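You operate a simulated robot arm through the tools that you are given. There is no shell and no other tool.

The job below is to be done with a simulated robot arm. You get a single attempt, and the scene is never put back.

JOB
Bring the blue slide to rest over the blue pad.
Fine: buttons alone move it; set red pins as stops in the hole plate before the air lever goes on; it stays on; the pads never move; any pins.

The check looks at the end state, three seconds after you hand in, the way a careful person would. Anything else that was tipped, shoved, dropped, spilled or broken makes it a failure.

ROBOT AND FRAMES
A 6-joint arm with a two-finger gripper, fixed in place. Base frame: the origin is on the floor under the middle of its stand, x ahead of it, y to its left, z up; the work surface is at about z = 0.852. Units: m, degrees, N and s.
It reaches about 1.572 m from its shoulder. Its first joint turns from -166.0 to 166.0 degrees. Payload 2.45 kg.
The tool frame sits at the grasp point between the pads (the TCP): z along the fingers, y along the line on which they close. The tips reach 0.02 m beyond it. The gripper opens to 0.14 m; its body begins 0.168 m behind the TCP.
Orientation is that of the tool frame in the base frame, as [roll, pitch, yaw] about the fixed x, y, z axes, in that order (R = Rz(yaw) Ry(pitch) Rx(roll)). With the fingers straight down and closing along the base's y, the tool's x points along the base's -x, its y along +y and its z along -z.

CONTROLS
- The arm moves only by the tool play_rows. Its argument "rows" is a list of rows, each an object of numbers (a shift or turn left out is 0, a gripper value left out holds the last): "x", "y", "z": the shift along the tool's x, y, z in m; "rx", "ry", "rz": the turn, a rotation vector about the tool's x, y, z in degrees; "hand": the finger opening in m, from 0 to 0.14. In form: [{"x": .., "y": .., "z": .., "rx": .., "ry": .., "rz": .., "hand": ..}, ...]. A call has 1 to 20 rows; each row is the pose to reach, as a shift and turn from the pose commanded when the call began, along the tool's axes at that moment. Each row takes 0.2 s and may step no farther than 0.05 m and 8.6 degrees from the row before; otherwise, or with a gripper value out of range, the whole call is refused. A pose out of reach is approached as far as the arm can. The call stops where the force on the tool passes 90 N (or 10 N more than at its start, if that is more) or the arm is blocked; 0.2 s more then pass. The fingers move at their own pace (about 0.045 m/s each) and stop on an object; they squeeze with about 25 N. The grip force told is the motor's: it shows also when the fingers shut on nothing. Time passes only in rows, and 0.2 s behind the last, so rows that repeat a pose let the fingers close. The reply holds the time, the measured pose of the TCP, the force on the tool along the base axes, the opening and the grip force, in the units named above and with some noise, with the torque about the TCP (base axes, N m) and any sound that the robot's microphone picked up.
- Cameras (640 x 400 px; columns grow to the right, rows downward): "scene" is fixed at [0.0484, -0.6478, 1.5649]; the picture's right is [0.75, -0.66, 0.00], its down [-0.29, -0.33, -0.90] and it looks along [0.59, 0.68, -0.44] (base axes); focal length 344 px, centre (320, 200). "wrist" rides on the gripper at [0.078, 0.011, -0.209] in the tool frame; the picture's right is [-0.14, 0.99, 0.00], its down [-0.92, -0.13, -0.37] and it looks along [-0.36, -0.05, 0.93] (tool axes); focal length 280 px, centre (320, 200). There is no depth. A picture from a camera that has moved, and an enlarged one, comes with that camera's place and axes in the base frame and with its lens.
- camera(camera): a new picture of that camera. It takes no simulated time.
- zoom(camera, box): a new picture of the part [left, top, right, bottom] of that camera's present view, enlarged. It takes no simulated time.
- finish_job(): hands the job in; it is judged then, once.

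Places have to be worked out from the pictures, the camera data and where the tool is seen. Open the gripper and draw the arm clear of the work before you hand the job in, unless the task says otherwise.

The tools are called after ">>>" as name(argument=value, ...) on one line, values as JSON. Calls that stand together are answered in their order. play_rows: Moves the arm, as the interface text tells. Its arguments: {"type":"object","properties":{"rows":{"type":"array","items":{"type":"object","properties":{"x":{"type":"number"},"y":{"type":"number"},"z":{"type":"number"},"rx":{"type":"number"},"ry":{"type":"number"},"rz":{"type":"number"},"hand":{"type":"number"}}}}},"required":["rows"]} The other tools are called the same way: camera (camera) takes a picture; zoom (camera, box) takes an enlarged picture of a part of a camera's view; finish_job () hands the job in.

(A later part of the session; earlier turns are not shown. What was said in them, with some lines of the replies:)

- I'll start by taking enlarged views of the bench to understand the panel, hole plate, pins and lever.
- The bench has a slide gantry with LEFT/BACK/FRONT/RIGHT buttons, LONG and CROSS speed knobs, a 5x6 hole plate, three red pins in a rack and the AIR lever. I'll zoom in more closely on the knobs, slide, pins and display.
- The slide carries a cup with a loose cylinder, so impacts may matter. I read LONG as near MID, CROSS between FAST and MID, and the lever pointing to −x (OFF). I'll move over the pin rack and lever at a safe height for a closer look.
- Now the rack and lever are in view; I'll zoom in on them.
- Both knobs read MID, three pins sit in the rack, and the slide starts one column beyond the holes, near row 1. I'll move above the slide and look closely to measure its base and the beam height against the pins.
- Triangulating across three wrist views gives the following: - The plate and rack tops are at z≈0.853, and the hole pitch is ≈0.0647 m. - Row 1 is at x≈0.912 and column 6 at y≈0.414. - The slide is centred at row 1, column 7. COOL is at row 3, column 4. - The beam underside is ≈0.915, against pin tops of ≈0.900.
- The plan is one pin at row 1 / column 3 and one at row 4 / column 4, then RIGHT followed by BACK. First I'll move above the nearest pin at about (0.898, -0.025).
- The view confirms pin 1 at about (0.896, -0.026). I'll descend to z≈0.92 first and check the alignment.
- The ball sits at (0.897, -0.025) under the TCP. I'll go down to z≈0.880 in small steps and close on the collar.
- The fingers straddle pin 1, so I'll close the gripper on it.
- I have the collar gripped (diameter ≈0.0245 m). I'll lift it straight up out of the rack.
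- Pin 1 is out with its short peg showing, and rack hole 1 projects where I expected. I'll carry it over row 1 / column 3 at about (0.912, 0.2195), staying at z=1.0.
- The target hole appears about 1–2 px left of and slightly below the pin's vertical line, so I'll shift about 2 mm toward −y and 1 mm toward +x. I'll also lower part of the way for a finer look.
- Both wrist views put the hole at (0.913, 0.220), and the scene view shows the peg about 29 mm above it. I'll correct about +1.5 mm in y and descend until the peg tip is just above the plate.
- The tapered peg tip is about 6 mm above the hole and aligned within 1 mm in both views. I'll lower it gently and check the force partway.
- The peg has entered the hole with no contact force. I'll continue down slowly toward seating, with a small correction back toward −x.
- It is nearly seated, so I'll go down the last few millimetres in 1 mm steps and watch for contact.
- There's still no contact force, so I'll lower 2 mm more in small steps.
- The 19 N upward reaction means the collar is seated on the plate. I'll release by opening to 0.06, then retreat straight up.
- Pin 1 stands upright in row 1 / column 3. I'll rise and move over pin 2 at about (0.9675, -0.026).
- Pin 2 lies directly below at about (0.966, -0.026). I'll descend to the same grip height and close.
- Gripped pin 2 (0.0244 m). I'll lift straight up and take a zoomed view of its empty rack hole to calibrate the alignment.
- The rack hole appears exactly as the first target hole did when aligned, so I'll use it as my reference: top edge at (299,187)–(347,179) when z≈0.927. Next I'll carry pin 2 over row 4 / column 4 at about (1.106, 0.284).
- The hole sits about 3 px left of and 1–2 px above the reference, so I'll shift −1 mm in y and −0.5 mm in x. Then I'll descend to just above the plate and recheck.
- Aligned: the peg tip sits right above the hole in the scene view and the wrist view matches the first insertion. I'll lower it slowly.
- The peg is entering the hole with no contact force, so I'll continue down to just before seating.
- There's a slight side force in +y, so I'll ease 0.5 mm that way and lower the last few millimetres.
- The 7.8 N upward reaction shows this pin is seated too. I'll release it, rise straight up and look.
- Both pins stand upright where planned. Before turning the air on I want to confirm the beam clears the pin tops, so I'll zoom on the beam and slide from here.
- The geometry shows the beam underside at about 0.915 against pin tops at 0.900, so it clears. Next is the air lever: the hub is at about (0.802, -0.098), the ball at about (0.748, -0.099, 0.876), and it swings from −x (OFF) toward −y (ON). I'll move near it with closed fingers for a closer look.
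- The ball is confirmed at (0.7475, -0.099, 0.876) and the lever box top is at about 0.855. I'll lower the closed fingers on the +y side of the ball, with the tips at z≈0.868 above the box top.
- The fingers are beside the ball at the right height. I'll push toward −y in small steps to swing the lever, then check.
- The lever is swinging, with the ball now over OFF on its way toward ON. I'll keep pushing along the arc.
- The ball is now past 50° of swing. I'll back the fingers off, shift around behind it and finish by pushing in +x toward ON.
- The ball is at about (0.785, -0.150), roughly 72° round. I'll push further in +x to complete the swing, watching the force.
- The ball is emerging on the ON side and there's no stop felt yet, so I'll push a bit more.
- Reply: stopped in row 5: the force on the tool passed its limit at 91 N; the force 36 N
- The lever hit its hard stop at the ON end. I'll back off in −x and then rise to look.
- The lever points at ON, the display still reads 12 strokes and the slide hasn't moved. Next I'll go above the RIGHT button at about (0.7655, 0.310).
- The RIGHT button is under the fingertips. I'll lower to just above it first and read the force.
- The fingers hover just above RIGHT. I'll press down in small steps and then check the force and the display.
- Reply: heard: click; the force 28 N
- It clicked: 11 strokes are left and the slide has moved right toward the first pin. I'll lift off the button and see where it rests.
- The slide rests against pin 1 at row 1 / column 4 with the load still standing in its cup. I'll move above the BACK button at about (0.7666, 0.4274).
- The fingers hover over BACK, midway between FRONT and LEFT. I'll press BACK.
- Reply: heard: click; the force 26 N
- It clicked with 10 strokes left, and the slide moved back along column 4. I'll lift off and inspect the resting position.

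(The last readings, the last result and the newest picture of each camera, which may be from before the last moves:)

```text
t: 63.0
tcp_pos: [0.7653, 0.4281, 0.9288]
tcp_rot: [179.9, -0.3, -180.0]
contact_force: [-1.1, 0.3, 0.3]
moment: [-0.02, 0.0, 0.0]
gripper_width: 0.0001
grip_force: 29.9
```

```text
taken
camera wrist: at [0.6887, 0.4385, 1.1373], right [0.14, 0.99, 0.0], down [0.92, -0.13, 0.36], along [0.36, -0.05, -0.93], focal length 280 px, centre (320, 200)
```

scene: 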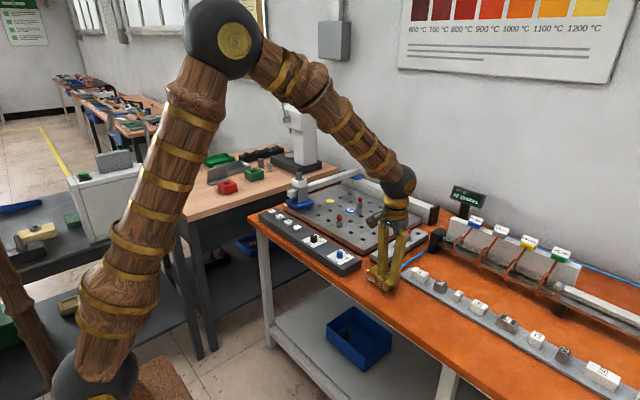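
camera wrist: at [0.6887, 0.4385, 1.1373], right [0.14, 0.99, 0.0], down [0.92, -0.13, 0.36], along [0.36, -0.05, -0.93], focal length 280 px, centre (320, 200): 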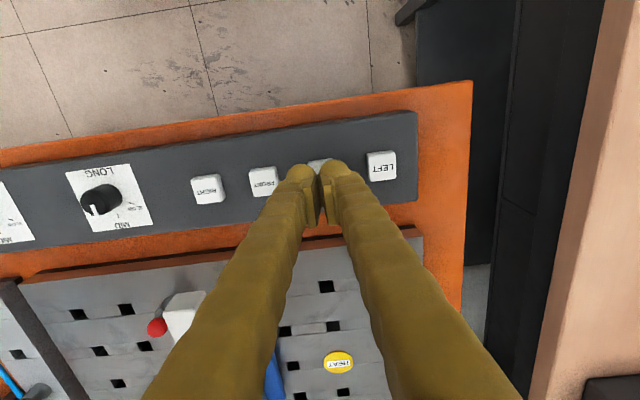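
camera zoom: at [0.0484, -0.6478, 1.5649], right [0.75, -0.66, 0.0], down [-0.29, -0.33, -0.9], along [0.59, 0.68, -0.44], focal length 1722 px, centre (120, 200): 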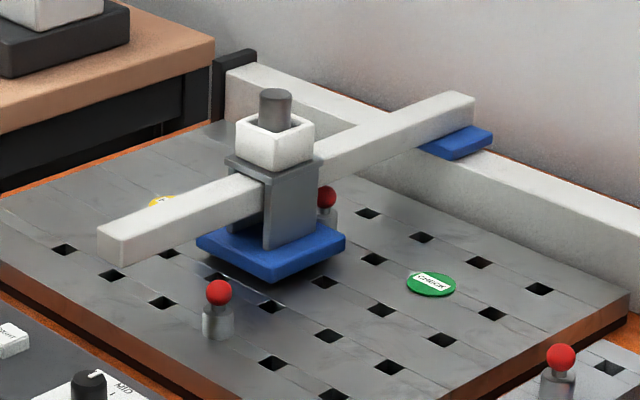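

The slide now sits against pin 2 with the blue pad covered. I'll raise the arm, open the gripper and retreat to the start pose for a look from above.

>>> play_rows(rows=[{"z": -0.04}, {"z": -0.08}, {"z": -0.12}, {"z": -0.16}, {"z": -0.2, "hand": 0.14}, {"z": -0.22, "y": -0.03}, {"z": -0.22, "y": -0.07}, {"z": -0.22, "y": -0.11}, {"z": -0.22, "y": -0.145}, {"z": -0.22, "y": -0.145}, {"z": -0.22, "y": -0.145}])

>>> camera(camera="wrist")

>>> zoom(camera="scene", box=[300, 160, 420, 240])

```text
t: 65.5
tcp_pos: [0.7653, 0.2811, 1.1478]
tcp_rot: [179.8, -0.2, -180.0]
contact_force: [-0.3, 0.3, -0.1]
moment: [0.02, -0.03, 0.04]
gripper_width: 0.1401
grip_force: 0.1
```

```text
taken
camera wrist: at [0.688, 0.2921, 1.3572], right [0.14, 0.99, 0.0], down [0.92, -0.13, 0.36], along [0.36, -0.05, -0.93], focal length 280 px, centre (320, 200)
```

wrist: 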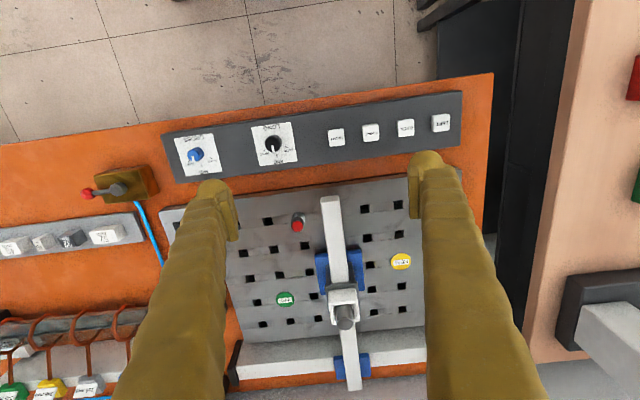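

```text
5.00 times, centred on (360, 200) of scene
camera zoom: at [0.0484, -0.6478, 1.5649], right [0.75, -0.66, 0.0], down [-0.29, -0.33, -0.9], along [0.59, 0.68, -0.44], focal length 1722 px, centre (120, 200)
```

zoom: 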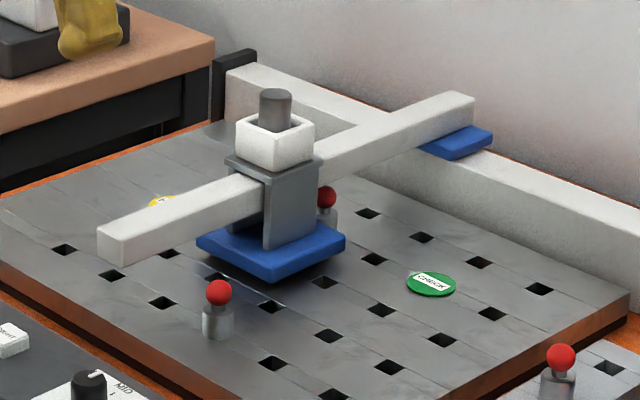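

>>> zoom(camera="wrist", box=[230, 190, 430, 350])

>>> zoom(camera="wrist", box=[270, 220, 420, 320])

```text
2.50 times, centred on (330, 270) of wrist
camera zoom: at [0.688, 0.2921, 1.3572], right [0.14, 0.99, 0.0], down [0.92, -0.13, 0.36], along [0.36, -0.05, -0.93], focal length 701 px, centre (295, 25)
```

zoom: 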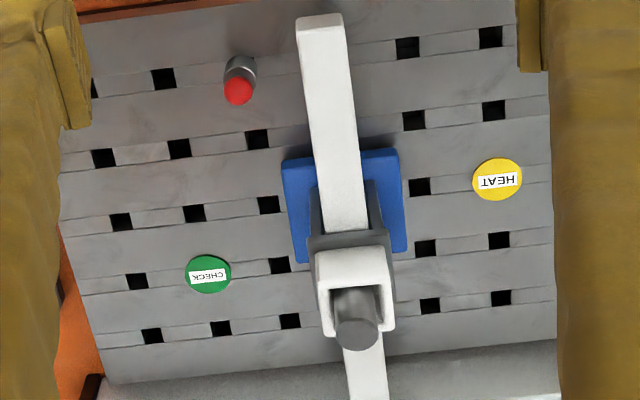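

```text
4.00 times, centred on (345, 270) of wrist
camera zoom: at [0.688, 0.2921, 1.3572], right [0.14, 0.99, 0.0], down [0.92, -0.13, 0.36], along [0.36, -0.05, -0.93], focal length 1122 px, centre (220, -80)
```

zoom: 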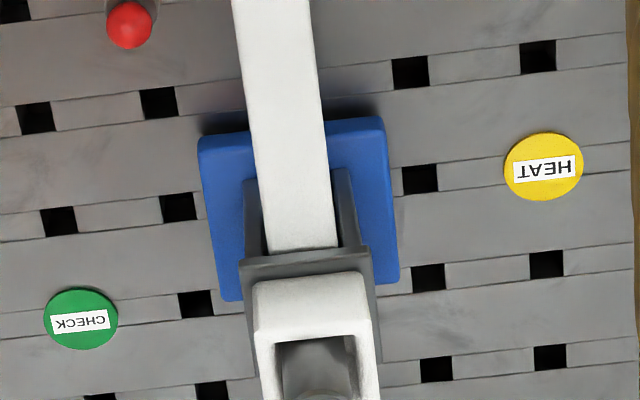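

The slide's base centre works out at about (1.043, 0.284), against the COOL pad at (1.044, 0.284). It hasn't moved between pictures, the load is upright, and both pins are in place. I'll draw the arm farther clear and take a last look.

>>> play_rows(rows=[{"x": 0.02, "z": -0.03}, {"x": 0.04, "z": -0.06}, {"x": 0.06, "z": -0.09}, {"x": 0.08, "z": -0.11}, {"x": 0.1, "z": -0.12}, {"x": 0.1, "z": -0.12}, {"x": 0.1, "z": -0.12}, {"x": 0.1, "z": -0.12}, {"x": 0.1, "z": -0.12}])

>>> camera(camera="scene")

>>> zoom(camera="scene", box=[260, 160, 500, 300])

>>> camera(camera="wrist")

```text
t: 67.5
tcp_pos: [0.6667, 0.283, 1.2713]
tcp_rot: [179.9, -0.3, 180.0]
contact_force: [-0.4, -0.5, 0.8]
moment: [-0.04, 0.01, -0.02]
gripper_width: 0.1399
grip_force: 0.1
```

```text
taken
```

scene: 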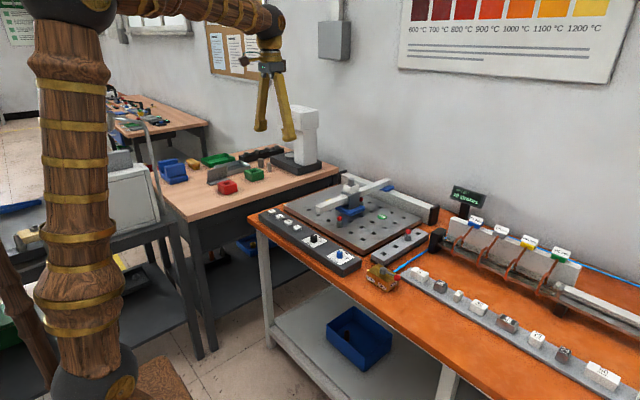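

```text
2.67 times, centred on (380, 230) of scene
camera zoom: at [0.0484, -0.6478, 1.5649], right [0.75, -0.66, 0.0], down [-0.29, -0.33, -0.9], along [0.59, 0.68, -0.44], focal length 919 px, centre (160, 120)
```

zoom: 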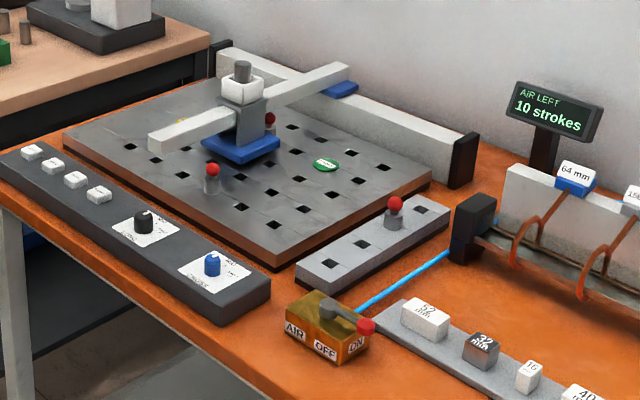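

```text
taken
camera wrist: at [0.5901, 0.2931, 1.4803], right [0.14, 0.99, 0.0], down [0.92, -0.13, 0.36], along [0.36, -0.05, -0.93], focal length 280 px, centre (320, 200)
```

wrist: 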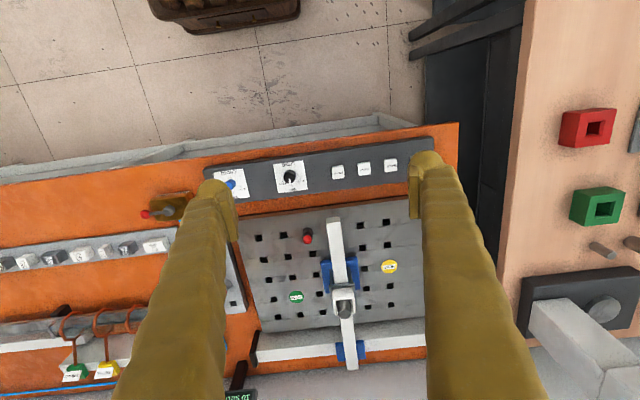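

The slide is at rest over the blue COOL pad and its load is upright. Both stop pins and the spare pin are standing, the air lever is ON, and nothing else looks disturbed. The gripper is open and the arm is clear, so I'm handing in.

>>> finish_job()

```text
The job is handed in.
```

The blue slide is resting over the blue COOL pad, and I've handed the job in. From the last overhead view, its centre is within about 5 mm of the pad's centre, and it did not move across the pictures taken afterwards.

- **Pins:** I set two of the three red pins before the air went on. One is in row 1, third hole from the right, and the other is in the hole directly behind the blue pad. The third pin is still in its rack.
- **Moves:** I turned the air lever to ON, then pressed RIGHT and BACK once each. That used 2 of the 12 strokes, leaving 10.
- **Rest of the bench:** The cylinder in the slide's cup stayed upright and both set pins held. I left the speed knobs at MID, and I saw nothing else out of place.

The gripper is open and the arm is drawn back, clear of the work.
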